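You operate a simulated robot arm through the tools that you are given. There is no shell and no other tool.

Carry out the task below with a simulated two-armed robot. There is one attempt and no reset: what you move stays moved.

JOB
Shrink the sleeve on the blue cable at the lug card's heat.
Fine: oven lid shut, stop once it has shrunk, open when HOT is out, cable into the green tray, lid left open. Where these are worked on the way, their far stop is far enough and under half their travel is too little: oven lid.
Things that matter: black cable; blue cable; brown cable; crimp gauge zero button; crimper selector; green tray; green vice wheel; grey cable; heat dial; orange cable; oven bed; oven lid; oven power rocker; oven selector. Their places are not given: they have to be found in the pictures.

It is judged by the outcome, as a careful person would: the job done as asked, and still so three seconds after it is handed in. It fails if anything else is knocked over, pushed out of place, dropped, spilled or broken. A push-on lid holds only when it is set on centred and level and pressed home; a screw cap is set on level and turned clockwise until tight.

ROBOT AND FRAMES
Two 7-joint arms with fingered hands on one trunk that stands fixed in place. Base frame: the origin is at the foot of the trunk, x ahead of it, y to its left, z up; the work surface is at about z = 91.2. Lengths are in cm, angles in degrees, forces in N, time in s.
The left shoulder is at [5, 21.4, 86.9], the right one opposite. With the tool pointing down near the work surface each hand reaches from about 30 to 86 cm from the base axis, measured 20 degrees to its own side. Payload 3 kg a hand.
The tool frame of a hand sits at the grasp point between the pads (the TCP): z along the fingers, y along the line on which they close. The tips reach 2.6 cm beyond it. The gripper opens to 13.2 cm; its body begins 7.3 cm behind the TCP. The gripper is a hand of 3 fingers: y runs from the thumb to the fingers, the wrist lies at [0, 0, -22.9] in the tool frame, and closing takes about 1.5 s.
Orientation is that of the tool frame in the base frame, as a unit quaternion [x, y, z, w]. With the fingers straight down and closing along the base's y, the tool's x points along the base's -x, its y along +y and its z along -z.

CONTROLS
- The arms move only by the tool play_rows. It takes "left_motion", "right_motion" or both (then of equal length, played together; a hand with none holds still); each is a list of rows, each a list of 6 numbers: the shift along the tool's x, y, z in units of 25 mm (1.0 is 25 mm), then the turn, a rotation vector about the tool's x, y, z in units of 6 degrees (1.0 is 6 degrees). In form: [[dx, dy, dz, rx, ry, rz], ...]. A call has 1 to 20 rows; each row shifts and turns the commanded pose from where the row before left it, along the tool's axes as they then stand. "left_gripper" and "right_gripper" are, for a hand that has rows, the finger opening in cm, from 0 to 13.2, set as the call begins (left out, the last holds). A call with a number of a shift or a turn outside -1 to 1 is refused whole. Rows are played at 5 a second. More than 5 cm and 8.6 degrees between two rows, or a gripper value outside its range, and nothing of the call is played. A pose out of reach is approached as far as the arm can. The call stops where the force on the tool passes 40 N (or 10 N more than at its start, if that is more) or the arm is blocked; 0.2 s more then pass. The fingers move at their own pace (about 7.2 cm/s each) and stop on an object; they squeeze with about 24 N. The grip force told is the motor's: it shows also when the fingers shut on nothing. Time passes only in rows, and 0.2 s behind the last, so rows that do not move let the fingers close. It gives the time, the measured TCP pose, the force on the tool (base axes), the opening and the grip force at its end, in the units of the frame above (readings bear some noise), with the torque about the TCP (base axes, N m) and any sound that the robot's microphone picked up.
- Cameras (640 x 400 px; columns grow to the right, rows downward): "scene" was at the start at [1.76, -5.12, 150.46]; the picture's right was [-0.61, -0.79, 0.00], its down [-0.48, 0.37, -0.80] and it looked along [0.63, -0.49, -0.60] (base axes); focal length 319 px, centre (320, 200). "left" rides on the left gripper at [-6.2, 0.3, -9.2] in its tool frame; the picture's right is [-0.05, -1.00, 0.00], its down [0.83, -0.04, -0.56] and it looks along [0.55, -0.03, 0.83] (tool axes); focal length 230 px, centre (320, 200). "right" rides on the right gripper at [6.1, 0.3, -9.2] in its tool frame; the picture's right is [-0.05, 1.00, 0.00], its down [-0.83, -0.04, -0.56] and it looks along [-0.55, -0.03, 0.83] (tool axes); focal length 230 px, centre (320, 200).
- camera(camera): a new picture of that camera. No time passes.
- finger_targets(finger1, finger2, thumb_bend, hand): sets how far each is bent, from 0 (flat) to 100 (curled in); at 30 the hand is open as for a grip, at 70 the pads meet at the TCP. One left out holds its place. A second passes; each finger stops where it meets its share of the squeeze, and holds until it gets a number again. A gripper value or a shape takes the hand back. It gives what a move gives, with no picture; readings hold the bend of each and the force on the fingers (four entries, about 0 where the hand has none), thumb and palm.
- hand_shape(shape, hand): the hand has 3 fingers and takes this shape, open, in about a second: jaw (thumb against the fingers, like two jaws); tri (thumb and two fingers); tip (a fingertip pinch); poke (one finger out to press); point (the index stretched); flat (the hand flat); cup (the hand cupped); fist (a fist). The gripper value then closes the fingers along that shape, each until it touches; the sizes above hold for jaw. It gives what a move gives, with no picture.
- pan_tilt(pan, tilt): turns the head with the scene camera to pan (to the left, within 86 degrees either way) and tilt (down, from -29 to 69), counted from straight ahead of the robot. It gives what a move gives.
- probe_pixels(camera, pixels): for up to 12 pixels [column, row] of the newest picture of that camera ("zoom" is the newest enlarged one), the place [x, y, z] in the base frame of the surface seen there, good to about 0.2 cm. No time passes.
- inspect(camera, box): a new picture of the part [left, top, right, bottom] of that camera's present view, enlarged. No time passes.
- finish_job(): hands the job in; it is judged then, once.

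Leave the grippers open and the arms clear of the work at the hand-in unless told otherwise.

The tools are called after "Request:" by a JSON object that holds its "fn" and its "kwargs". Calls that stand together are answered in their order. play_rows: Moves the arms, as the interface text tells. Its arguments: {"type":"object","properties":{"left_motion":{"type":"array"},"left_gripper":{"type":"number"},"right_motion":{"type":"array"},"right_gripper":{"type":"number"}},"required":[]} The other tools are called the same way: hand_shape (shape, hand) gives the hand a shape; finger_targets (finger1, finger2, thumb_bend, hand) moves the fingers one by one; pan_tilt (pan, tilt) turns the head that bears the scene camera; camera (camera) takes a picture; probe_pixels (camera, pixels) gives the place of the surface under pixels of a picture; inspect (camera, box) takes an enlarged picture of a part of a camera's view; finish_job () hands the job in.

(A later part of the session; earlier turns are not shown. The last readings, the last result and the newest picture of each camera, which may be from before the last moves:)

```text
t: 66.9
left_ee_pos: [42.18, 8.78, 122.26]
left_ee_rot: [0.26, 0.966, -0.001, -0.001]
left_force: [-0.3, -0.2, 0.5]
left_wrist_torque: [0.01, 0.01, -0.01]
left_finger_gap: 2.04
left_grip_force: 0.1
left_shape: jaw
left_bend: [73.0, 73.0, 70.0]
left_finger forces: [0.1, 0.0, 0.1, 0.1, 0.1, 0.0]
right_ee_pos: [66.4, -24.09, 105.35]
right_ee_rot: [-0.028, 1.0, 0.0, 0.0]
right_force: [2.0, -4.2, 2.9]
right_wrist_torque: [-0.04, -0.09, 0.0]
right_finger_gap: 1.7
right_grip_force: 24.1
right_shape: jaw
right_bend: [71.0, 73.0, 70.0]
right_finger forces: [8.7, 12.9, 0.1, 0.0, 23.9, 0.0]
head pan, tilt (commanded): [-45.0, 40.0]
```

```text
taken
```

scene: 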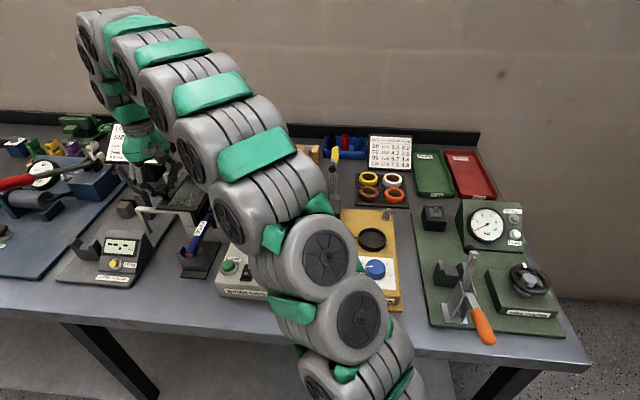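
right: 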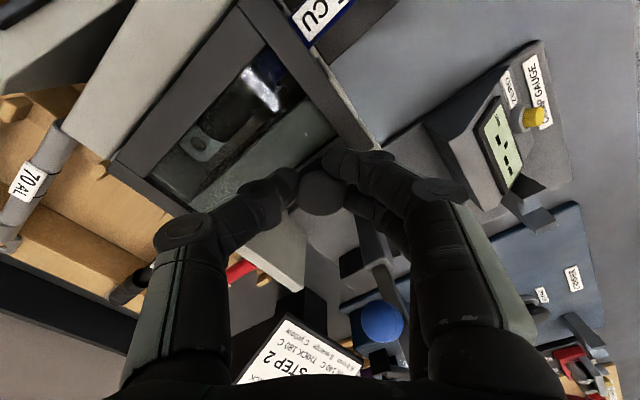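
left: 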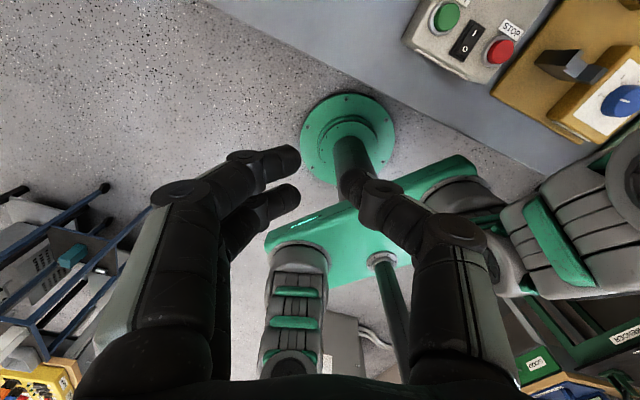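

The window now shows the sleeve and lug through the glass. I go on in smaller rows until the stop.

Request:
{"fn": "play_rows", "kwargs": {"right_motion": [[0.258, -0.193, 0, 0, 0, 0], [0.258, -0.193, 0, 0, 0, 0], [0.258, -0.193, 0, 0, 0, 0], [0, 0, 0, 0, 0, 0]]}}

Request:
{"fn": "camera", "kwargs": {"camera": "right"}}

```text
t: 67.9
left_ee_pos: [42.38, 8.88, 122.31]
left_ee_rot: [0.259, 0.966, 0.0, 0.0]
left_force: [-0.3, 0.2, -0.1]
left_wrist_torque: [0.0, 0.01, -0.01]
left_finger_gap: 2.04
left_grip_force: 0.1
left_shape: jaw
left_bend: [73.0, 73.0, 70.0]
left_finger forces: [0.1, 0.0, 0.0, 0.0, 0.0, 0.0]
right_ee_pos: [64.48, -25.57, 105.1]
right_ee_rot: [-0.029, 1.0, 0.0, 0.001]
right_force: [4.7, -7.4, 8.4]
right_wrist_torque: [-0.15, -0.16, 0.01]
right_finger_gap: 1.72
right_grip_force: 24.2
right_shape: jaw
right_bend: [72.0, 73.0, 70.0]
right_finger forces: [7.7, 12.5, 0.0, 0.0, 25.6, 0.1]
head pan, tilt (commanded): [-45.0, 40.0]
```

```text
taken
```

right: 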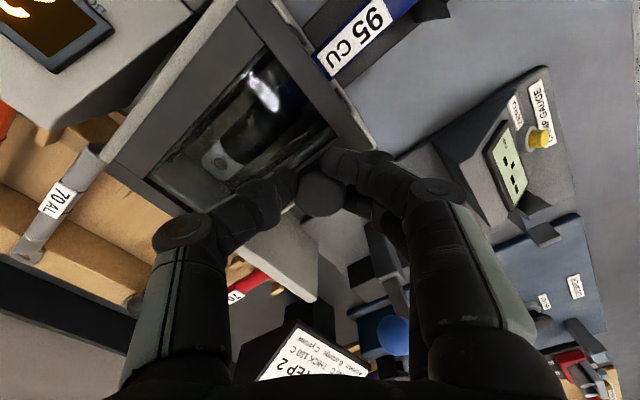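

About 9.7 cm travelled with no end force yet; a narrow strip of the bed wall still shows beyond the lid's right edge. I continue in 0.5 cm rows.

Request:
{"fn": "play_rows", "kwargs": {"right_motion": [[0.146, -0.138, 0, 0, 0, 0], [0.15, -0.13, 0, 0, 0, 0], [0.15, -0.13, 0, 0, 0, 0], [0, 0, 0, 0, 0, 0]]}}

Request:
{"fn": "camera", "kwargs": {"camera": "right"}}

```text
t: 68.9
left_ee_pos: [42.32, 8.89, 122.24]
left_ee_rot: [0.259, 0.966, 0.0, 0.0]
left_force: [0.2, -0.2, 0.1]
left_wrist_torque: [0.01, -0.03, 0.02]
left_finger_gap: 2.06
left_grip_force: 0.1
left_shape: jaw
left_bend: [73.0, 73.0, 70.0]
left_finger forces: [0.0, 0.0, 0.0, 0.0, 0.0, 0.0]
right_ee_pos: [63.4, -26.43, 105.08]
right_ee_rot: [-0.028, 1.0, 0.001, 0.0]
right_force: [8.7, 16.8, 6.6]
right_wrist_torque: [0.46, -0.22, -0.02]
right_finger_gap: 1.4
right_grip_force: 24.4
right_shape: jaw
right_bend: [74.0, 72.0, 72.0]
right_finger forces: [0.0, 17.7, 0.1, 0.0, 0.0, 0.0]
head pan, tilt (commanded): [-45.0, 40.0]
```

```text
taken
```

right: 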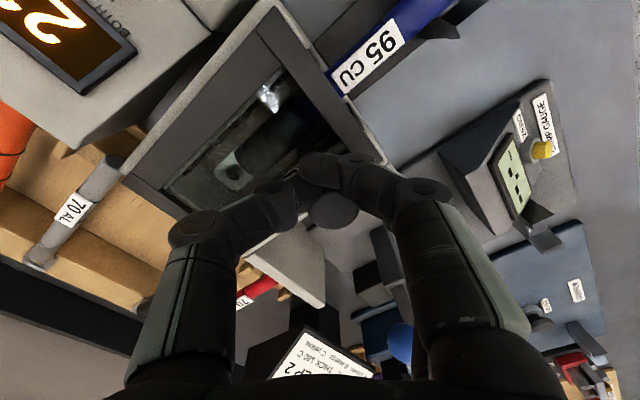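

The force rose to ~18 N against the motion and the fingers slipped past the knob: the lid seems to be at its stop. I back off slightly, open the fingers and rise to look.

Request:
{"fn": "play_rows", "kwargs": {"right_motion": [[0.1, 0.06, 0, 0, 0, 0], [0, 0, 0, 0, 0, 0]]}}

Request:
{"fn": "camera", "kwargs": {"camera": "right"}}

```text
t: 69.5
left_ee_pos: [42.29, 8.82, 122.3]
left_ee_rot: [0.261, 0.965, -0.001, 0.001]
left_force: [0.5, 0.5, 0.6]
left_wrist_torque: [0.03, -0.02, 0.02]
left_finger_gap: 2.02
left_grip_force: 0.1
left_shape: jaw
left_bend: [73.0, 73.0, 70.0]
left_finger forces: [0.1, 0.1, 0.0, 0.1, 0.1, 0.0]
right_ee_pos: [63.18, -26.25, 105.16]
right_ee_rot: [-0.029, 1.0, 0.0, 0.0]
right_force: [0.3, 12.7, 0.8]
right_wrist_torque: [0.31, 0.01, 0.15]
right_finger_gap: 1.3
right_grip_force: 24.1
right_shape: jaw
right_bend: [74.0, 72.0, 73.0]
right_finger forces: [0.1, 11.9, 0.1, 0.1, 0.0, 0.1]
head pan, tilt (commanded): [-45.0, 40.0]
```

```text
taken
```

right: 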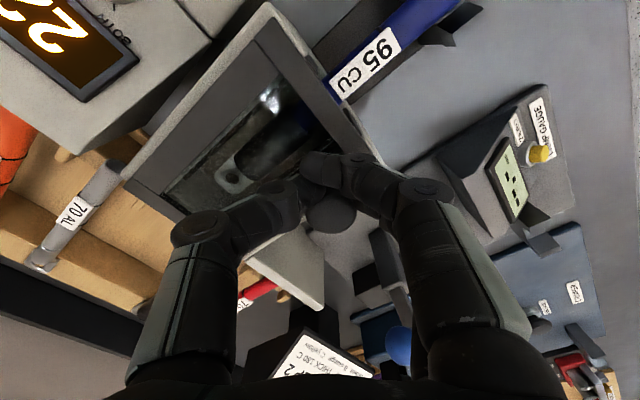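

Finger 2 still leans on the knob while closing; opening relieves it. I open to 4 cm and then rise.

Request:
{"fn": "play_rows", "kwargs": {"right_motion": [[0, 0, 0, 0, 0, 0], [0, 0, 0, 0, 0, 0], [0, 0, 0, 0, 0, 0], [0, 0, 0, 0, 0, 0]], "right_gripper": 4.5}}

Request:
{"fn": "play_rows", "kwargs": {"right_motion": [[0, 0, -0.6, 0, 0, 0], [0, 0, -0.8, 0, 0, 0], [0, 0, -0.8, 0, 0, 0], [0, 0, -0.6, 0, 0, 0]]}}

Request:
{"fn": "camera", "kwargs": {"camera": "right"}}

Request:
{"fn": "inspect", "kwargs": {"camera": "right", "box": [120, 40, 420, 230]}}

```text
t: 70.5
left_ee_pos: [42.33, 8.92, 122.28]
left_ee_rot: [0.26, 0.966, 0.0, 0.0]
left_force: [-0.7, 0.9, -0.8]
left_wrist_torque: [-0.01, 0.0, -0.02]
left_finger_gap: 2.06
left_grip_force: 0.0
left_shape: jaw
left_bend: [73.0, 73.0, 70.0]
left_finger forces: [0.1, 0.0, 0.0, 0.0, 0.0, 0.1]
right_ee_pos: [63.07, -26.21, 105.23]
right_ee_rot: [-0.029, 1.0, 0.0, 0.0]
right_force: [0.5, 0.3, 0.0]
right_wrist_torque: [-0.03, 0.01, -0.03]
right_finger_gap: 4.46
right_grip_force: 0.0
right_shape: jaw
right_bend: [74.0, 73.0, 70.0]
right_finger forces: [0.0, 0.0, 0.0, 0.1, 0.1, 0.1]
head pan, tilt (commanded): [-45.0, 40.0]
```

```text
t: 71.5
left_ee_pos: [42.23, 8.9, 122.28]
left_ee_rot: [0.26, 0.966, 0.001, 0.001]
left_force: [0.1, -0.5, 0.2]
left_wrist_torque: [0.02, 0.0, 0.0]
left_finger_gap: 2.06
left_grip_force: 0.0
left_shape: jaw
left_bend: [73.0, 73.0, 70.0]
left_finger forces: [0.0, 0.0, 0.0, 0.0, 0.0, 0.1]
right_ee_pos: [63.18, -26.29, 112.23]
right_ee_rot: [-0.029, 1.0, 0.0, 0.0]
right_force: [1.3, 0.5, -0.6]
right_wrist_torque: [-0.02, -0.01, 0.03]
right_finger_gap: 4.47
right_grip_force: 0.0
right_shape: jaw
right_bend: [74.0, 73.0, 70.0]
right_finger forces: [0.0, 0.0, 0.0, 0.0, 0.0, 0.0]
head pan, tilt (commanded): [-45.0, 40.0]
```

```text
taken
```

right: 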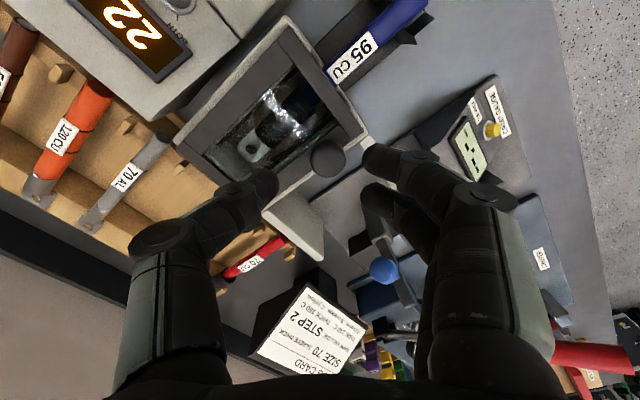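

```text
2.11 times, centred on (270, 135) of right
```

zoom: 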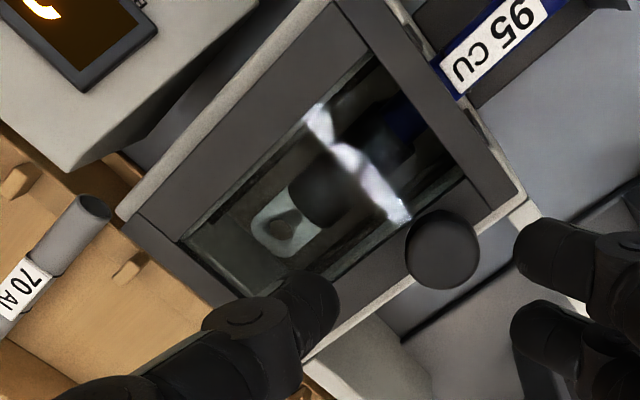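

The lid covers the bed and the sleeve shows through the window. I probe the knob and lid edges to confirm it's fully home.

Request:
{"fn": "probe_pixels", "kwargs": {"camera": "zoom", "pixels": [[443, 245], [410, 245], [478, 245], [335, 15], [130, 215], [325, 12], [510, 190], [240, 290], [300, 350], [520, 200], [122, 215], [445, 285]]}}

```text
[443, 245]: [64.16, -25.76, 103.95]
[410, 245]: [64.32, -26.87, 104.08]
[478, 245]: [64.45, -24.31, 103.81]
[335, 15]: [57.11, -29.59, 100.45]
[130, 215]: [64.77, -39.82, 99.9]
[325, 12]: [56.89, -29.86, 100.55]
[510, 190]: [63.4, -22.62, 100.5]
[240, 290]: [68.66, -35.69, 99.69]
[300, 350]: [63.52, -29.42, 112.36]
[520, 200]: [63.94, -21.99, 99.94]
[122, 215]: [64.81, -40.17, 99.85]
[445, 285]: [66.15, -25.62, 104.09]
```

Lid edges sit symmetric over the bed walls (moved 9.7 cm): shut. Next I turn the right hand back and bring it over the panel for the buttons; the cable stays visible to the scene camera.

Request:
{"fn": "play_rows", "kwargs": {"right_motion": [[0, 0, -0.1, 0, 0, 0.97], [0, 0, -0.1, 0, 0, 0.97], [0, 0, -0.1, 0, 0, 0.97], [0, 0, -0.1, 0, 0, 0.97], [0, 0, -0.1, 0, 0, 0.97], [0, 0, -0.1, 0, 0, 0.97], [0, 0, -0.1, 0, 0, 0.97], [0, 0, 0, 0, 0, 0.97], [0, 0, 0, 0, 0, 0.97], [0.865, -0.82, 0, 0, 0, 0], [0.865, -0.82, 0, 0, 0, 0], [0.865, -0.82, 0, 0, 0, 0], [0.865, -0.82, 0, 0, 0, 0], [0.865, -0.82, 0, 0, 0, 0], [0.865, -0.82, 0, 0, 0, 0], [0.865, -0.82, 0, 0, 0, 0], [0.865, -0.82, 0, 0, 0, 0], [0, 0, 0, 0, 0, 0]]}}

Request:
{"fn": "hand_shape", "kwargs": {"shape": "poke", "hand": "right"}}

Request:
{"fn": "camera", "kwargs": {"camera": "right"}}

Request:
{"fn": "camera", "kwargs": {"camera": "scene"}}

```text
t: 75.3
left_ee_pos: [42.27, 8.79, 122.26]
left_ee_rot: [0.26, 0.966, 0.001, 0.0]
left_force: [0.1, 0.6, 0.9]
left_wrist_torque: [0.02, -0.01, 0.0]
left_finger_gap: 2.06
left_grip_force: 0.0
left_shape: jaw
left_bend: [73.0, 73.0, 70.0]
left_finger forces: [0.0, 0.1, 0.1, 0.0, 0.0, 0.0]
right_ee_pos: [39.61, -24.1, 113.96]
right_ee_rot: [0.415, 0.91, 0.001, -0.001]
right_force: [0.6, 0.5, -0.1]
right_wrist_torque: [0.0, 0.0, -0.01]
right_finger_gap: 4.47
right_grip_force: 0.1
right_shape: jaw
right_bend: [74.0, 73.0, 70.0]
right_finger forces: [0.0, 0.0, 0.2, 0.0, 0.0, 0.0]
head pan, tilt (commanded): [-45.0, 40.0]
```

```text
t: 76.2
left_ee_pos: [42.32, 8.8, 122.21]
left_ee_rot: [0.26, 0.966, 0.0, 0.0]
left_force: [-0.5, -0.3, -0.4]
left_wrist_torque: [-0.02, 0.02, 0.02]
left_finger_gap: 2.04
left_grip_force: 0.1
left_shape: jaw
left_bend: [73.0, 73.0, 70.0]
left_finger forces: [0.1, 0.1, 0.1, 0.0, 0.0, 0.1]
right_ee_pos: [39.58, -24.26, 114.1]
right_ee_rot: [0.415, 0.91, 0.0, 0.0]
right_force: [0.0, 0.6, 0.4]
right_wrist_torque: [0.03, 0.01, -0.01]
right_finger_gap: 0.0
right_grip_force: 0.0
right_shape: poke
right_bend: [100.0, 100.0, 45.0]
right_finger forces: [0.0, 0.0, 0.0, 0.1, 0.1, 0.0]
head pan, tilt (commanded): [-45.0, 40.0]
```

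```text
taken
```

right: 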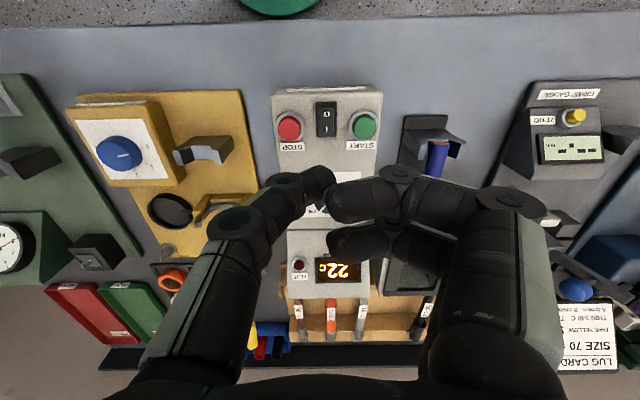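

```text
taken
```

scene: 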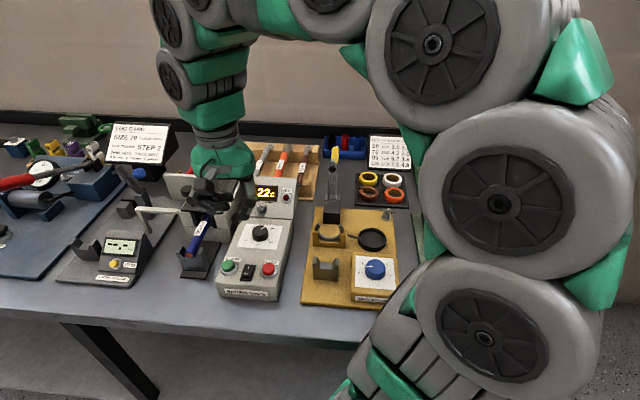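

In poke shape the fingers curl and the thumb sticks out, its tip near (320,182). I probe the thumb tip and the button tops.

Request:
{"fn": "inspect", "kwargs": {"camera": "right", "box": [220, 90, 420, 270]}}

Request:
{"fn": "probe_pixels", "kwargs": {"camera": "right", "pixels": [[326, 175], [320, 183], [313, 175], [328, 183], [300, 185], [260, 215], [340, 200], [345, 245], [289, 128], [362, 126], [289, 120], [289, 136]]}}

Request:
{"fn": "inspect", "kwargs": {"camera": "scene", "box": [150, 130, 310, 310]}}

```text
2.22 times, centred on (320, 180) of right
```

zoom: 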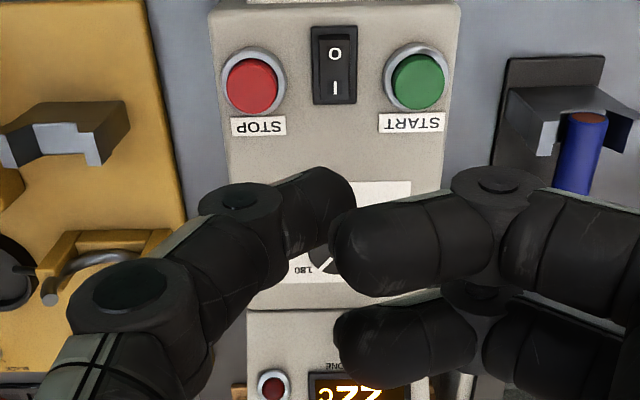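

```text
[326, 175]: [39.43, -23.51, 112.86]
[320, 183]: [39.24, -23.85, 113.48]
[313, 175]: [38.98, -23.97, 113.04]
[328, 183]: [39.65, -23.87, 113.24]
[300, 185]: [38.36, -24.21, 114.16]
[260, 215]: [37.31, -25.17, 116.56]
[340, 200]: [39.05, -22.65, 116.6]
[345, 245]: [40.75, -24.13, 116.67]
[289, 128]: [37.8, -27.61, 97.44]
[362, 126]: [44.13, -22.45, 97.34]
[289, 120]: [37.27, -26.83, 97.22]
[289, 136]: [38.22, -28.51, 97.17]
```

```text
2.22 times, centred on (230, 220) of scene
```

zoom: 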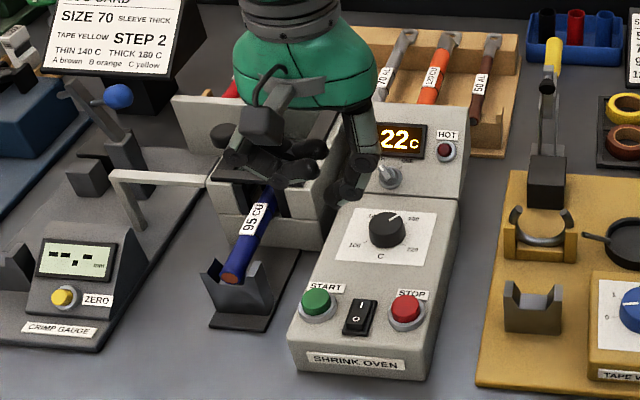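

The thumb tip's lowest point is about 2.1 cm below the TCP. I move above START ([44.1,-22.45], top 97.4) and come down to hover just above it.

Request:
{"fn": "play_rows", "kwargs": {"right_motion": [[-0.365, 0.885, 0.5, 0, 0, 0], [-0.365, 0.885, 0.5, 0, 0, 0], [0, 0, 0.9, 0, 0, 0], [0, 0, 0.9, 0, 0, 0], [0, 0, 0.9, 0, 0, 0], [0, 0, 0.9, 0, 0, 0], [0, 0, 0.6, 0, 0, 0], [0, 0, 0, 0, 0, 0]]}}

Request:
{"fn": "camera", "kwargs": {"camera": "right"}}

Request:
{"fn": "inspect", "kwargs": {"camera": "scene", "box": [150, 130, 310, 310]}}

```text
t: 78.0
left_ee_pos: [42.17, 8.82, 122.21]
left_ee_rot: [0.259, 0.966, 0.001, -0.001]
left_force: [-0.4, -0.7, -0.8]
left_wrist_torque: [-0.02, 0.01, 0.01]
left_finger_gap: 2.03
left_grip_force: 0.0
left_shape: jaw
left_bend: [73.0, 73.0, 70.0]
left_finger forces: [0.1, 0.0, 0.0, 0.0, 0.0, 0.1]
right_ee_pos: [43.91, -22.64, 100.66]
right_ee_rot: [0.416, 0.909, -0.001, 0.0]
right_force: [0.2, -0.1, 0.0]
right_wrist_torque: [0.0, 0.0, -0.01]
right_finger_gap: 0.04
right_grip_force: 0.1
right_shape: poke
right_bend: [100.0, 100.0, 45.0]
right_finger forces: [0.1, 0.0, 0.1, 0.0, 0.1, 0.1]
head pan, tilt (commanded): [-45.0, 40.0]
```

```text
taken
```

right: 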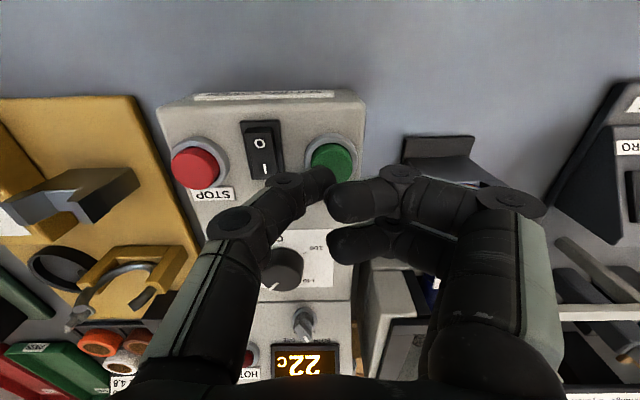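

```text
2.22 times, centred on (230, 220) of scene
```

zoom: 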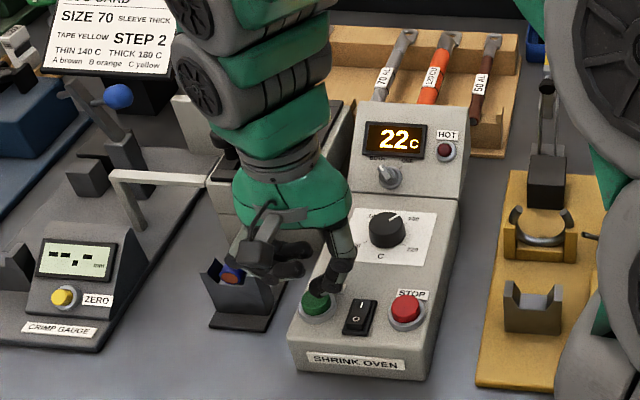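

Let me check the alignment of thumb tip to button closely.

Request:
{"fn": "inspect", "kwargs": {"camera": "right", "box": [260, 110, 400, 210]}}

Request:
{"fn": "probe_pixels", "kwargs": {"camera": "zoom", "pixels": [[320, 145], [320, 190], [370, 200], [250, 170], [400, 220], [290, 300], [330, 290], [260, 320]]}}

```text
4.00 times, centred on (330, 160) of right
```

zoom: 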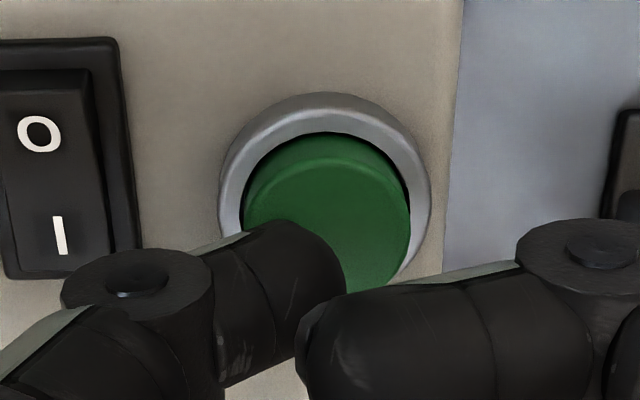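

```text
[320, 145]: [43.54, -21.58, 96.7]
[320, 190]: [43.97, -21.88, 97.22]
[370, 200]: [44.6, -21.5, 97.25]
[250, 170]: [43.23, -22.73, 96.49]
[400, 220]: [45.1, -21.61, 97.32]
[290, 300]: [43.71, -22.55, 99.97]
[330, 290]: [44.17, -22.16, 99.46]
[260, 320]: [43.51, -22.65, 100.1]
```

The tip is within 0.3 cm of the button's centre. I shift 0.3 cm and press down step by step.

Request:
{"fn": "play_rows", "kwargs": {"right_motion": [[0, 0.12, 0.15, 0, 0, 0], [0, 0, 0.15, 0, 0, 0], [0, 0, 0.15, 0, 0, 0], [0, 0, 0.1, 0, 0, 0]]}}

Request:
{"fn": "inspect", "kwargs": {"camera": "scene", "box": [190, 150, 310, 310]}}

```text
t: 79.0
left_ee_pos: [42.24, 8.87, 122.32]
left_ee_rot: [0.26, 0.966, 0.0, -0.001]
left_force: [0.9, 0.0, 0.5]
left_wrist_torque: [-0.03, 0.01, -0.01]
left_finger_gap: 2.04
left_grip_force: 0.0
left_shape: jaw
left_bend: [73.0, 73.0, 70.0]
left_finger forces: [0.0, 0.0, 0.1, 0.0, 0.1, 0.1]
right_ee_pos: [44.11, -22.39, 99.47]
right_ee_rot: [0.415, 0.91, 0.001, 0.001]
right_force: [0.4, -0.9, 3.6]
right_wrist_torque: [-0.01, 0.0, -0.01]
right_finger_gap: 0.0
right_grip_force: 0.1
right_shape: poke
right_bend: [100.0, 100.0, 45.0]
right_finger forces: [0.0, 0.0, 0.0, 0.0, 4.3, 0.1]
head pan, tilt (commanded): [-45.0, 40.0]
heard: click
```

```text
2.50 times, centred on (250, 230) of scene
```

zoom: 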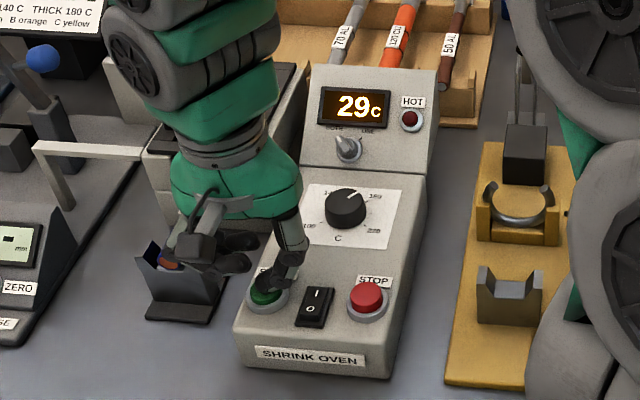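

A click: the display already reads 29 C and rises. I lift and move over STOP (8.2 cm to the right) to hover there.

Request:
{"fn": "play_rows", "kwargs": {"right_motion": [[0, -0.1, -0.8, 0, 0, 0], [0.03, -1, 0, 0, 0, 0], [0.03, -1, 0, 0, 0, 0], [0.03, -1, 0, 0, 0, 0], [0, -0.17, 0.1, 0, 0, 0]]}}

Request:
{"fn": "camera", "kwargs": {"camera": "right"}}

Request:
{"fn": "inspect", "kwargs": {"camera": "scene", "box": [170, 150, 310, 310]}}

```text
t: 80.2
left_ee_pos: [42.25, 8.88, 122.32]
left_ee_rot: [0.26, 0.966, 0.0, 0.0]
left_force: [-0.5, 0.0, -0.4]
left_wrist_torque: [-0.02, -0.03, -0.01]
left_finger_gap: 2.04
left_grip_force: 0.1
left_shape: jaw
left_bend: [73.0, 73.0, 70.0]
left_finger forces: [0.1, 0.1, 0.0, 0.1, 0.0, 0.1]
right_ee_pos: [37.75, -27.7, 101.25]
right_ee_rot: [0.415, 0.91, -0.001, 0.0]
right_force: [-0.6, -0.5, -0.2]
right_wrist_torque: [0.02, -0.01, 0.01]
right_finger_gap: 0.0
right_grip_force: 0.1
right_shape: poke
right_bend: [100.0, 100.0, 45.0]
right_finger forces: [0.0, 0.0, 0.0, 0.0, 0.0, 0.0]
head pan, tilt (commanded): [-45.0, 40.0]
```

```text
taken
```

right: 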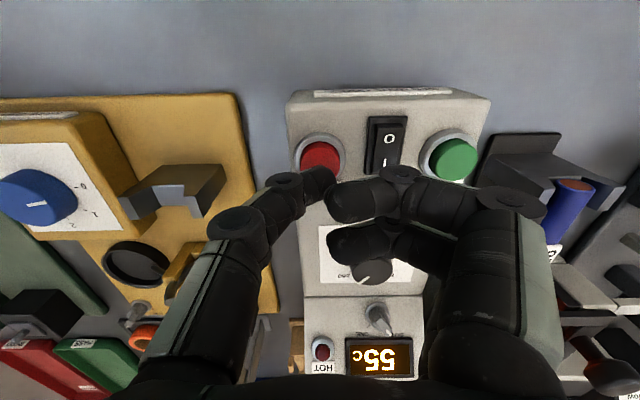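

```text
2.50 times, centred on (240, 230) of scene
```

zoom: 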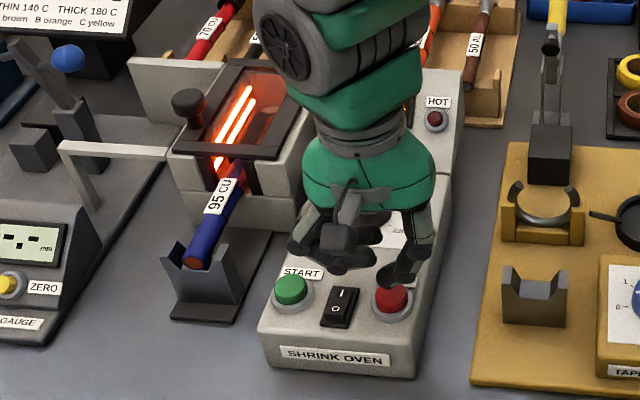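

55 C and rising ~22 C/s; the bars glow and the sleeve is visible through the window. I fine-align over STOP (0.3 cm) and wait about 1.5 s.

Request:
{"fn": "play_rows", "kwargs": {"right_motion": [[0.02, -0.12, 0.1, 0, 0, 0], [0, 0, 0.1, 0, 0, 0], [0, 0, 0, 0, 0, 0], [0, 0, 0, 0, 0, 0], [0, 0, 0, 0, 0, 0], [0, 0, 0, 0, 0, 0], [0, 0, 0, 0, 0, 0]]}}

Request:
{"fn": "inspect", "kwargs": {"camera": "scene", "box": [225, 160, 305, 240]}}

Request:
{"fn": "inspect", "kwargs": {"camera": "right", "box": [270, 120, 450, 390]}}

```text
t: 81.8
left_ee_pos: [42.25, 8.8, 122.32]
left_ee_rot: [0.259, 0.966, 0.0, 0.0]
left_force: [-0.3, 0.0, 1.0]
left_wrist_torque: [-0.02, 0.01, -0.01]
left_finger_gap: 2.03
left_grip_force: 0.2
left_shape: jaw
left_bend: [73.0, 73.0, 70.0]
left_finger forces: [0.0, 0.0, 0.1, 0.0, 0.1, 0.0]
right_ee_pos: [37.49, -27.72, 100.59]
right_ee_rot: [0.415, 0.91, 0.0, 0.0]
right_force: [0.1, -0.4, 0.1]
right_wrist_torque: [0.01, 0.01, 0.01]
right_finger_gap: 0.03
right_grip_force: 0.0
right_shape: poke
right_bend: [100.0, 100.0, 45.0]
right_finger forces: [0.0, 0.0, 0.0, 0.0, 0.0, 0.2]
head pan, tilt (commanded): [-45.0, 40.0]
```

```text
5.00 times, centred on (265, 200) of scene
```

zoom: 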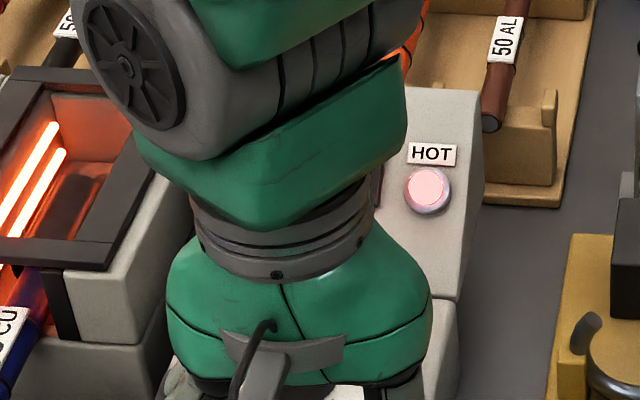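

```text
1.48 times, centred on (360, 255) of right
```

zoom: 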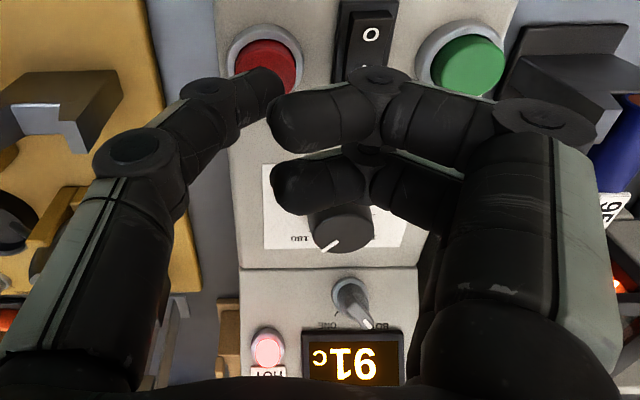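

HOT is lit at 91 C. I enlarge the window to watch the sleeve and get a "before" picture.

Request:
{"fn": "inspect", "kwargs": {"camera": "scene", "box": [205, 165, 265, 215]}}

Request:
{"fn": "inspect", "kwargs": {"camera": "scene", "box": [190, 160, 270, 260]}}

```text
8.00 times, centred on (235, 190) of scene
```

zoom: 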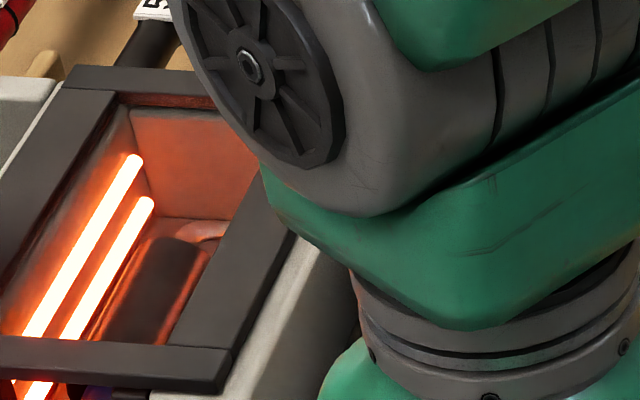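

```text
4.00 times, centred on (230, 210) of scene
```

zoom: 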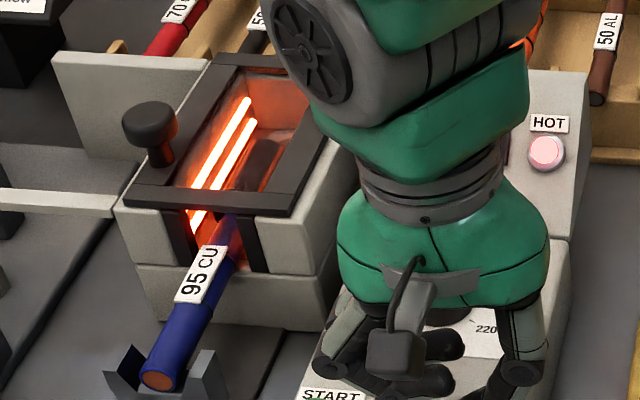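

The sleeve is visible at (155,285) in the 8× view, still fat. I wait ~2 s more, hovering.

Request:
{"fn": "play_rows", "kwargs": {"right_motion": [[0, 0, 0, 0, 0, 0], [0, 0, 0, 0, 0, 0], [0, 0, 0, 0, 0, 0], [0, 0, 0, 0, 0, 0], [0, 0, 0, 0, 0, 0], [0, 0, 0, 0, 0, 0], [0, 0, 0, 0, 0, 0], [0, 0, 0, 0, 0, 0]]}}

Request:
{"fn": "inspect", "kwargs": {"camera": "scene", "box": [205, 165, 265, 215]}}

Request:
{"fn": "inspect", "kwargs": {"camera": "right", "box": [300, 320, 440, 400]}}

```text
t: 83.6
left_ee_pos: [42.24, 8.78, 122.25]
left_ee_rot: [0.26, 0.966, 0.0, -0.001]
left_force: [-0.3, 0.3, 0.1]
left_wrist_torque: [0.03, 0.0, -0.04]
left_finger_gap: 2.04
left_grip_force: 0.1
left_shape: jaw
left_bend: [73.0, 73.0, 70.0]
left_finger forces: [0.1, 0.1, 0.1, 0.0, 0.1, 0.0]
right_ee_pos: [37.57, -27.69, 100.68]
right_ee_rot: [0.416, 0.91, 0.0, 0.0]
right_force: [-0.6, 0.0, -1.0]
right_wrist_torque: [-0.01, -0.01, 0.04]
right_finger_gap: 0.0
right_grip_force: 0.2
right_shape: poke
right_bend: [100.0, 100.0, 45.0]
right_finger forces: [0.1, 0.0, 0.0, 0.0, 0.0, 0.0]
head pan, tilt (commanded): [-45.0, 40.0]
```

```text
8.00 times, centred on (235, 190) of scene
```

zoom: 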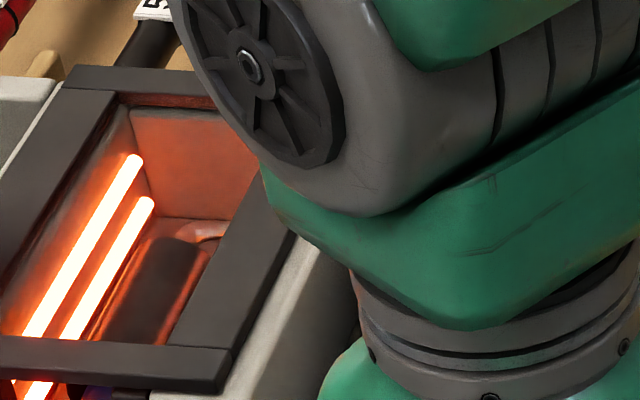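

```text
4.57 times, centred on (370, 360) of right
```

zoom: 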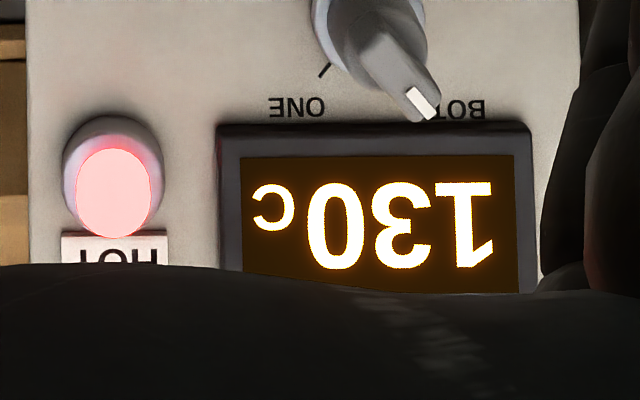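

130 C, sleeve unchanged. I wait about 1.4 s more.

Request:
{"fn": "play_rows", "kwargs": {"right_motion": [[0, 0, 0, 0, 0, 0], [0, 0, 0, 0, 0, 0], [0, 0, 0, 0, 0, 0], [0, 0, 0, 0, 0, 0], [0, 0, 0, 0, 0, 0], [0, 0, 0, 0, 0, 0]]}}

Request:
{"fn": "inspect", "kwargs": {"camera": "scene", "box": [205, 165, 265, 215]}}

Request:
{"fn": "inspect", "kwargs": {"camera": "right", "box": [300, 320, 440, 400]}}

```text
t: 85.0
left_ee_pos: [42.38, 8.79, 122.32]
left_ee_rot: [0.259, 0.966, -0.001, 0.0]
left_force: [0.7, 0.3, -0.4]
left_wrist_torque: [0.02, 0.05, 0.03]
left_finger_gap: 2.02
left_grip_force: 0.1
left_shape: jaw
left_bend: [73.0, 73.0, 70.0]
left_finger forces: [0.0, 0.1, 0.0, 0.0, 0.0, 0.0]
right_ee_pos: [37.65, -27.61, 100.67]
right_ee_rot: [0.416, 0.91, 0.0, 0.001]
right_force: [-0.1, -0.2, 0.7]
right_wrist_torque: [0.0, 0.04, 0.02]
right_finger_gap: 0.04
right_grip_force: 0.0
right_shape: poke
right_bend: [100.0, 100.0, 45.0]
right_finger forces: [0.0, 0.0, 0.0, 0.0, 0.1, 0.0]
head pan, tilt (commanded): [-45.0, 40.0]
```

```text
8.00 times, centred on (235, 190) of scene
```

zoom: 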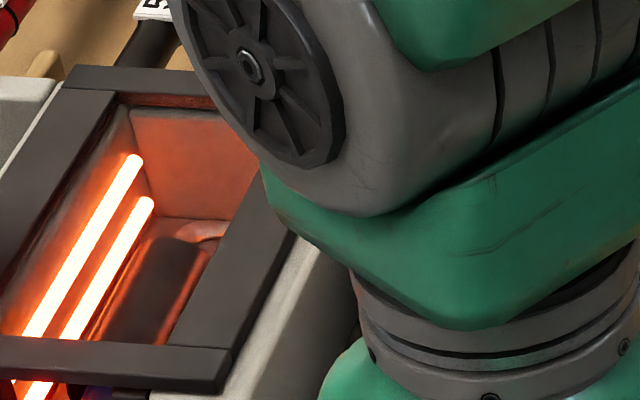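

```text
4.57 times, centred on (370, 360) of right
```

zoom: 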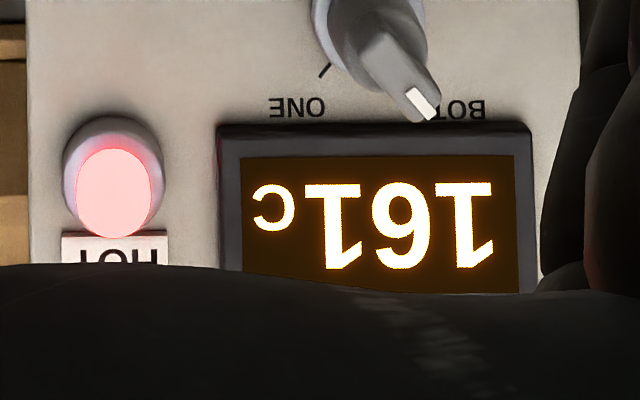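

161 C; the sleeve is still full width. I wait 0.8 s more.

Request:
{"fn": "play_rows", "kwargs": {"right_motion": [[0, 0, 0, 0, 0, 0], [0, 0, 0, 0, 0, 0], [0, 0, 0, 0, 0, 0]]}}

Request:
{"fn": "inspect", "kwargs": {"camera": "scene", "box": [205, 165, 265, 215]}}

Request:
{"fn": "inspect", "kwargs": {"camera": "right", "box": [300, 320, 440, 400]}}

```text
t: 85.8
left_ee_pos: [42.37, 8.84, 122.28]
left_ee_rot: [0.26, 0.966, 0.0, 0.0]
left_force: [0.3, 0.3, -0.2]
left_wrist_torque: [-0.03, 0.02, 0.02]
left_finger_gap: 2.05
left_grip_force: 0.1
left_shape: jaw
left_bend: [73.0, 73.0, 70.0]
left_finger forces: [0.0, 0.0, 0.0, 0.0, 0.0, 0.0]
right_ee_pos: [37.45, -27.54, 100.8]
right_ee_rot: [0.415, 0.91, 0.001, 0.0]
right_force: [-0.3, 0.3, -0.3]
right_wrist_torque: [0.02, 0.02, 0.02]
right_finger_gap: 0.01
right_grip_force: 0.1
right_shape: poke
right_bend: [100.0, 100.0, 45.0]
right_finger forces: [0.0, 0.0, 0.0, 0.1, 0.0, 0.0]
head pan, tilt (commanded): [-45.0, 40.0]
```

```text
8.00 times, centred on (235, 190) of scene
```

zoom: 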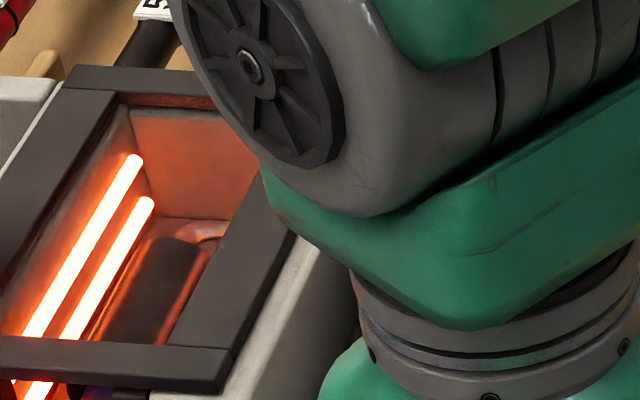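

```text
4.57 times, centred on (370, 360) of right
```

zoom: 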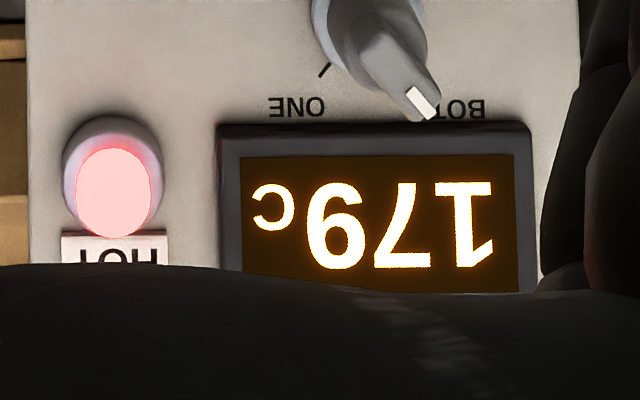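

179 C reached. I keep watching in 0.8 s steps.

Request:
{"fn": "play_rows", "kwargs": {"right_motion": [[0, 0, 0, 0, 0, 0], [0, 0, 0, 0, 0, 0], [0, 0, 0, 0, 0, 0]]}}

Request:
{"fn": "inspect", "kwargs": {"camera": "scene", "box": [205, 165, 265, 215]}}

Request:
{"fn": "inspect", "kwargs": {"camera": "right", "box": [300, 320, 440, 400]}}

```text
t: 86.6
left_ee_pos: [42.39, 8.78, 122.34]
left_ee_rot: [0.259, 0.966, 0.0, 0.0]
left_force: [0.4, -0.7, 0.2]
left_wrist_torque: [-0.02, 0.0, 0.01]
left_finger_gap: 2.04
left_grip_force: 0.0
left_shape: jaw
left_bend: [73.0, 73.0, 70.0]
left_finger forces: [0.1, 0.1, 0.0, 0.1, 0.0, 0.0]
right_ee_pos: [37.53, -27.68, 100.77]
right_ee_rot: [0.415, 0.91, 0.0, 0.0]
right_force: [0.2, 0.4, 1.0]
right_wrist_torque: [0.02, 0.0, -0.02]
right_finger_gap: 0.01
right_grip_force: 0.1
right_shape: poke
right_bend: [100.0, 100.0, 45.0]
right_finger forces: [0.1, 0.1, 0.0, 0.1, 0.0, 0.0]
head pan, tilt (commanded): [-45.0, 40.0]
```

```text
8.00 times, centred on (235, 190) of scene
```

zoom: 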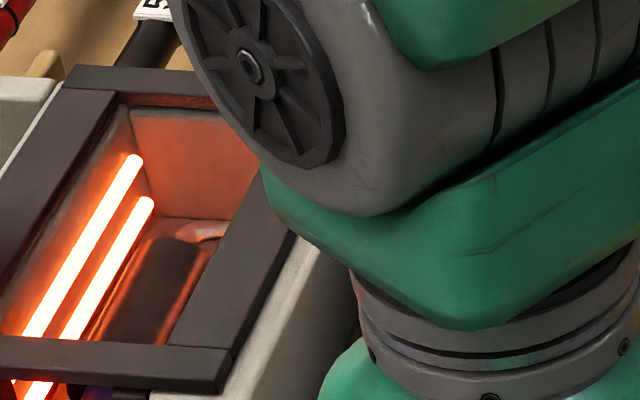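

```text
4.57 times, centred on (370, 360) of right
```

zoom: 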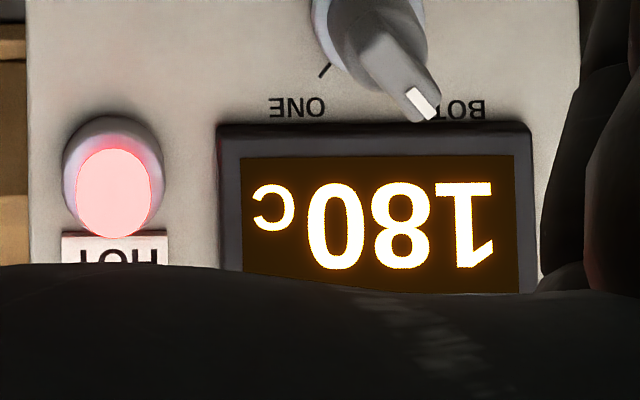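

The oven holds at 180 C. I continue in ~1 s steps, watching the sleeve.

Request:
{"fn": "play_rows", "kwargs": {"right_motion": [[0, 0, 0, 0, 0, 0], [0, 0, 0, 0, 0, 0], [0, 0, 0, 0, 0, 0], [0, 0, 0, 0, 0, 0]]}}

Request:
{"fn": "inspect", "kwargs": {"camera": "scene", "box": [205, 165, 265, 215]}}

```text
t: 87.6
left_ee_pos: [42.32, 8.89, 122.28]
left_ee_rot: [0.26, 0.966, 0.0, 0.0]
left_force: [-1.0, 0.6, -0.3]
left_wrist_torque: [0.0, 0.01, 0.05]
left_finger_gap: 2.02
left_grip_force: 0.0
left_shape: jaw
left_bend: [73.0, 73.0, 70.0]
left_finger forces: [0.1, 0.1, 0.0, 0.1, 0.0, 0.0]
right_ee_pos: [37.56, -27.69, 100.77]
right_ee_rot: [0.415, 0.91, 0.001, 0.0]
right_force: [0.0, -0.8, -0.3]
right_wrist_torque: [-0.03, -0.01, 0.0]
right_finger_gap: 0.0
right_grip_force: 0.0
right_shape: poke
right_bend: [100.0, 100.0, 45.0]
right_finger forces: [0.0, 0.1, 0.1, 0.1, 0.0, 0.1]
head pan, tilt (commanded): [-45.0, 40.0]
```

```text
8.00 times, centred on (235, 190) of scene
```

zoom: 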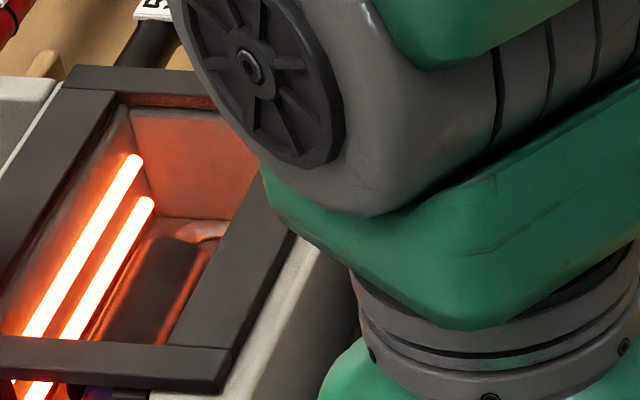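

No visible change yet. Next second, with a tighter crop on the sleeve.

Request:
{"fn": "play_rows", "kwargs": {"right_motion": [[0, 0, 0, 0, 0, 0], [0, 0, 0, 0, 0, 0], [0, 0, 0, 0, 0, 0], [0, 0, 0, 0, 0, 0]]}}

Request:
{"fn": "inspect", "kwargs": {"camera": "scene", "box": [195, 175, 243, 215]}}

```text
t: 88.6
left_ee_pos: [42.35, 8.76, 122.17]
left_ee_rot: [0.26, 0.966, 0.0, 0.0]
left_force: [0.1, 0.3, -0.3]
left_wrist_torque: [0.03, 0.0, -0.01]
left_finger_gap: 2.03
left_grip_force: 0.2
left_shape: jaw
left_bend: [73.0, 73.0, 70.0]
left_finger forces: [0.0, 0.0, 0.0, 0.0, 0.0, 0.0]
right_ee_pos: [37.56, -27.65, 100.81]
right_ee_rot: [0.415, 0.91, -0.001, 0.0]
right_force: [0.5, -0.1, -0.3]
right_wrist_torque: [-0.02, 0.01, 0.0]
right_finger_gap: 0.0
right_grip_force: 0.0
right_shape: poke
right_bend: [100.0, 100.0, 45.0]
right_finger forces: [0.0, 0.1, 0.1, 0.0, 0.0, 0.0]
head pan, tilt (commanded): [-45.0, 40.0]
```

```text
10.00 times, centred on (219, 195) of scene
```

zoom: 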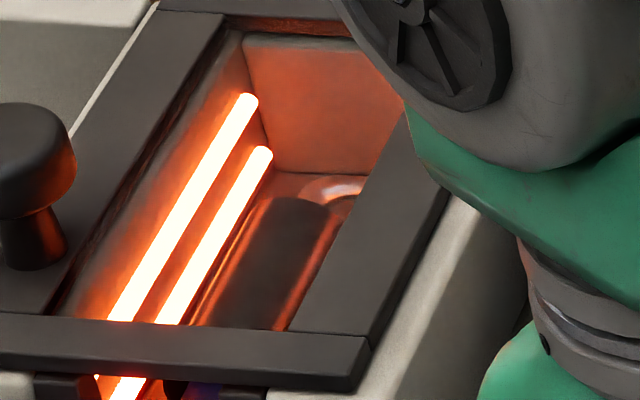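

Baseline at 10×: sleeve's far end is at (290,205), spanning about x=245–340. I wait another second.

Request:
{"fn": "play_rows", "kwargs": {"right_motion": [[0, 0, 0, 0, 0, 0], [0, 0, 0, 0, 0, 0], [0, 0, 0, 0, 0, 0], [0, 0, 0, 0, 0, 0]]}}

Request:
{"fn": "inspect", "kwargs": {"camera": "scene", "box": [195, 175, 243, 215]}}

```text
t: 89.6
left_ee_pos: [42.29, 8.83, 122.27]
left_ee_rot: [0.26, 0.966, 0.0, 0.0]
left_force: [0.5, 0.2, -0.1]
left_wrist_torque: [-0.03, 0.01, 0.01]
left_finger_gap: 2.03
left_grip_force: 0.0
left_shape: jaw
left_bend: [73.0, 73.0, 70.0]
left_finger forces: [0.0, 0.0, 0.1, 0.1, 0.1, 0.0]
right_ee_pos: [37.46, -27.69, 100.78]
right_ee_rot: [0.415, 0.91, -0.001, 0.0]
right_force: [-0.5, -0.2, -0.1]
right_wrist_torque: [-0.02, 0.02, -0.01]
right_finger_gap: 0.0
right_grip_force: 0.0
right_shape: poke
right_bend: [100.0, 100.0, 45.0]
right_finger forces: [0.1, 0.1, 0.1, 0.1, 0.0, 0.0]
head pan, tilt (commanded): [-45.0, 40.0]
```

```text
10.00 times, centred on (219, 195) of scene
```

zoom: 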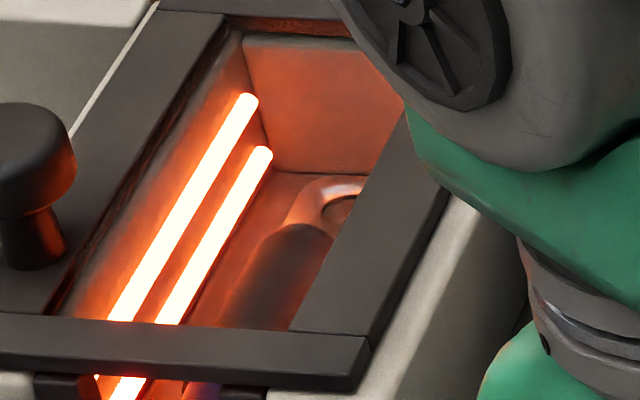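

The sleeve has visibly shrunk: its end dropped and the lug barrel shows behind it. I lower toward STOP (not touching yet) in one short row and compare whether it's still changing.

Request:
{"fn": "play_rows", "kwargs": {"right_motion": [[0, 0, 0.2, 0, 0, 0]]}}

Request:
{"fn": "inspect", "kwargs": {"camera": "scene", "box": [195, 175, 243, 215]}}

```text
t: 90.0
left_ee_pos: [42.29, 8.84, 122.33]
left_ee_rot: [0.26, 0.966, 0.0, 0.0]
left_force: [0.2, -0.3, 0.4]
left_wrist_torque: [0.0, 0.0, -0.03]
left_finger_gap: 2.04
left_grip_force: 0.0
left_shape: jaw
left_bend: [73.0, 73.0, 70.0]
left_finger forces: [0.0, 0.0, 0.1, 0.0, 0.0, 0.1]
right_ee_pos: [37.66, -27.66, 100.32]
right_ee_rot: [0.415, 0.91, 0.0, 0.0]
right_force: [-0.6, 0.2, 0.5]
right_wrist_torque: [0.0, 0.01, 0.01]
right_finger_gap: 0.0
right_grip_force: 0.1
right_shape: poke
right_bend: [100.0, 100.0, 45.0]
right_finger forces: [0.1, 0.0, 0.1, 0.0, 0.0, 0.1]
head pan, tilt (commanded): [-45.0, 40.0]
```

```text
10.00 times, centred on (219, 195) of scene
```

zoom: 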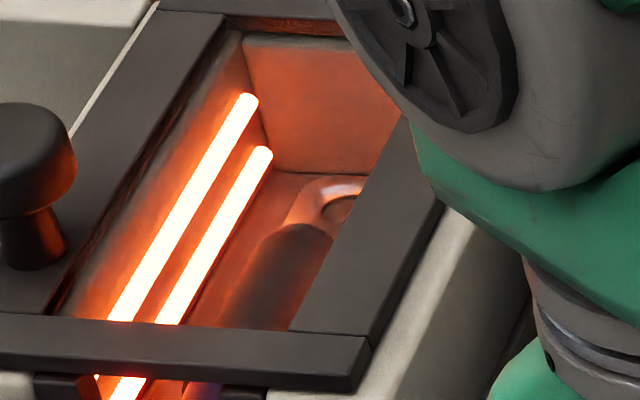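

It's unchanged since — fully shrunk. I press STOP now.

Request:
{"fn": "play_rows", "kwargs": {"right_motion": [[0, 0, 0.2, 0, 0, 0], [0, 0, 0.2, 0, 0, 0], [0, 0, 0.05, 0, 0, 0]]}}

Request:
{"fn": "inspect", "kwargs": {"camera": "scene", "box": [195, 175, 243, 215]}}

Request:
{"fn": "inspect", "kwargs": {"camera": "right", "box": [270, 120, 450, 400]}}

```text
t: 90.8
left_ee_pos: [42.33, 8.85, 122.23]
left_ee_rot: [0.26, 0.966, 0.001, 0.0]
left_force: [0.2, 0.6, 0.2]
left_wrist_torque: [0.01, 0.02, -0.02]
left_finger_gap: 2.04
left_grip_force: 0.0
left_shape: jaw
left_bend: [73.0, 73.0, 70.0]
left_finger forces: [0.0, 0.0, 0.0, 0.1, 0.0, 0.0]
right_ee_pos: [37.58, -27.74, 99.24]
right_ee_rot: [0.416, 0.91, 0.0, 0.0]
right_force: [-2.7, 0.6, 16.7]
right_wrist_torque: [0.04, 0.03, 0.02]
right_finger_gap: 0.0
right_grip_force: 0.1
right_shape: poke
right_bend: [100.0, 100.0, 45.0]
right_finger forces: [0.1, 0.1, 0.1, 0.0, 16.6, 0.0]
head pan, tilt (commanded): [-45.0, 40.0]
heard: click
```

```text
10.00 times, centred on (219, 195) of scene
```

zoom: 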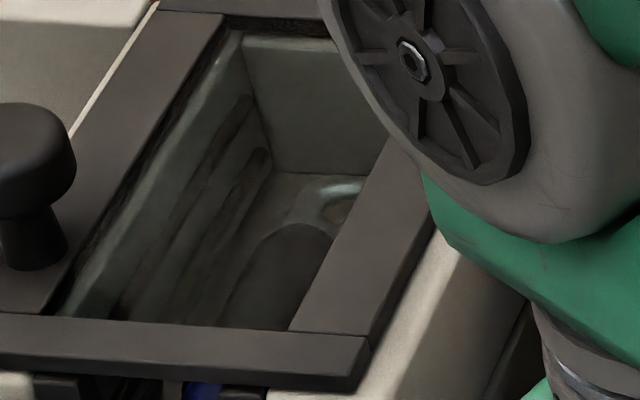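

```text
1.43 times, centred on (360, 260) of right
```

zoom: 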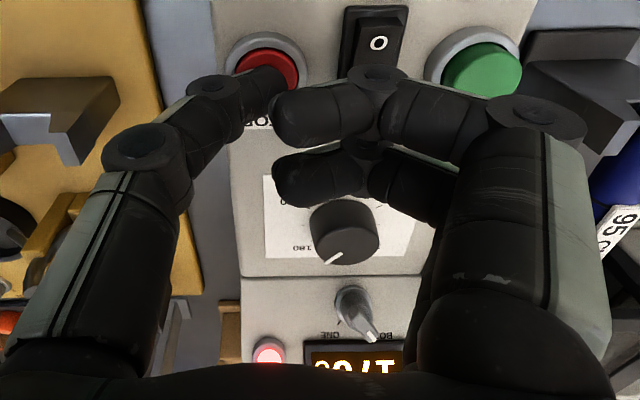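

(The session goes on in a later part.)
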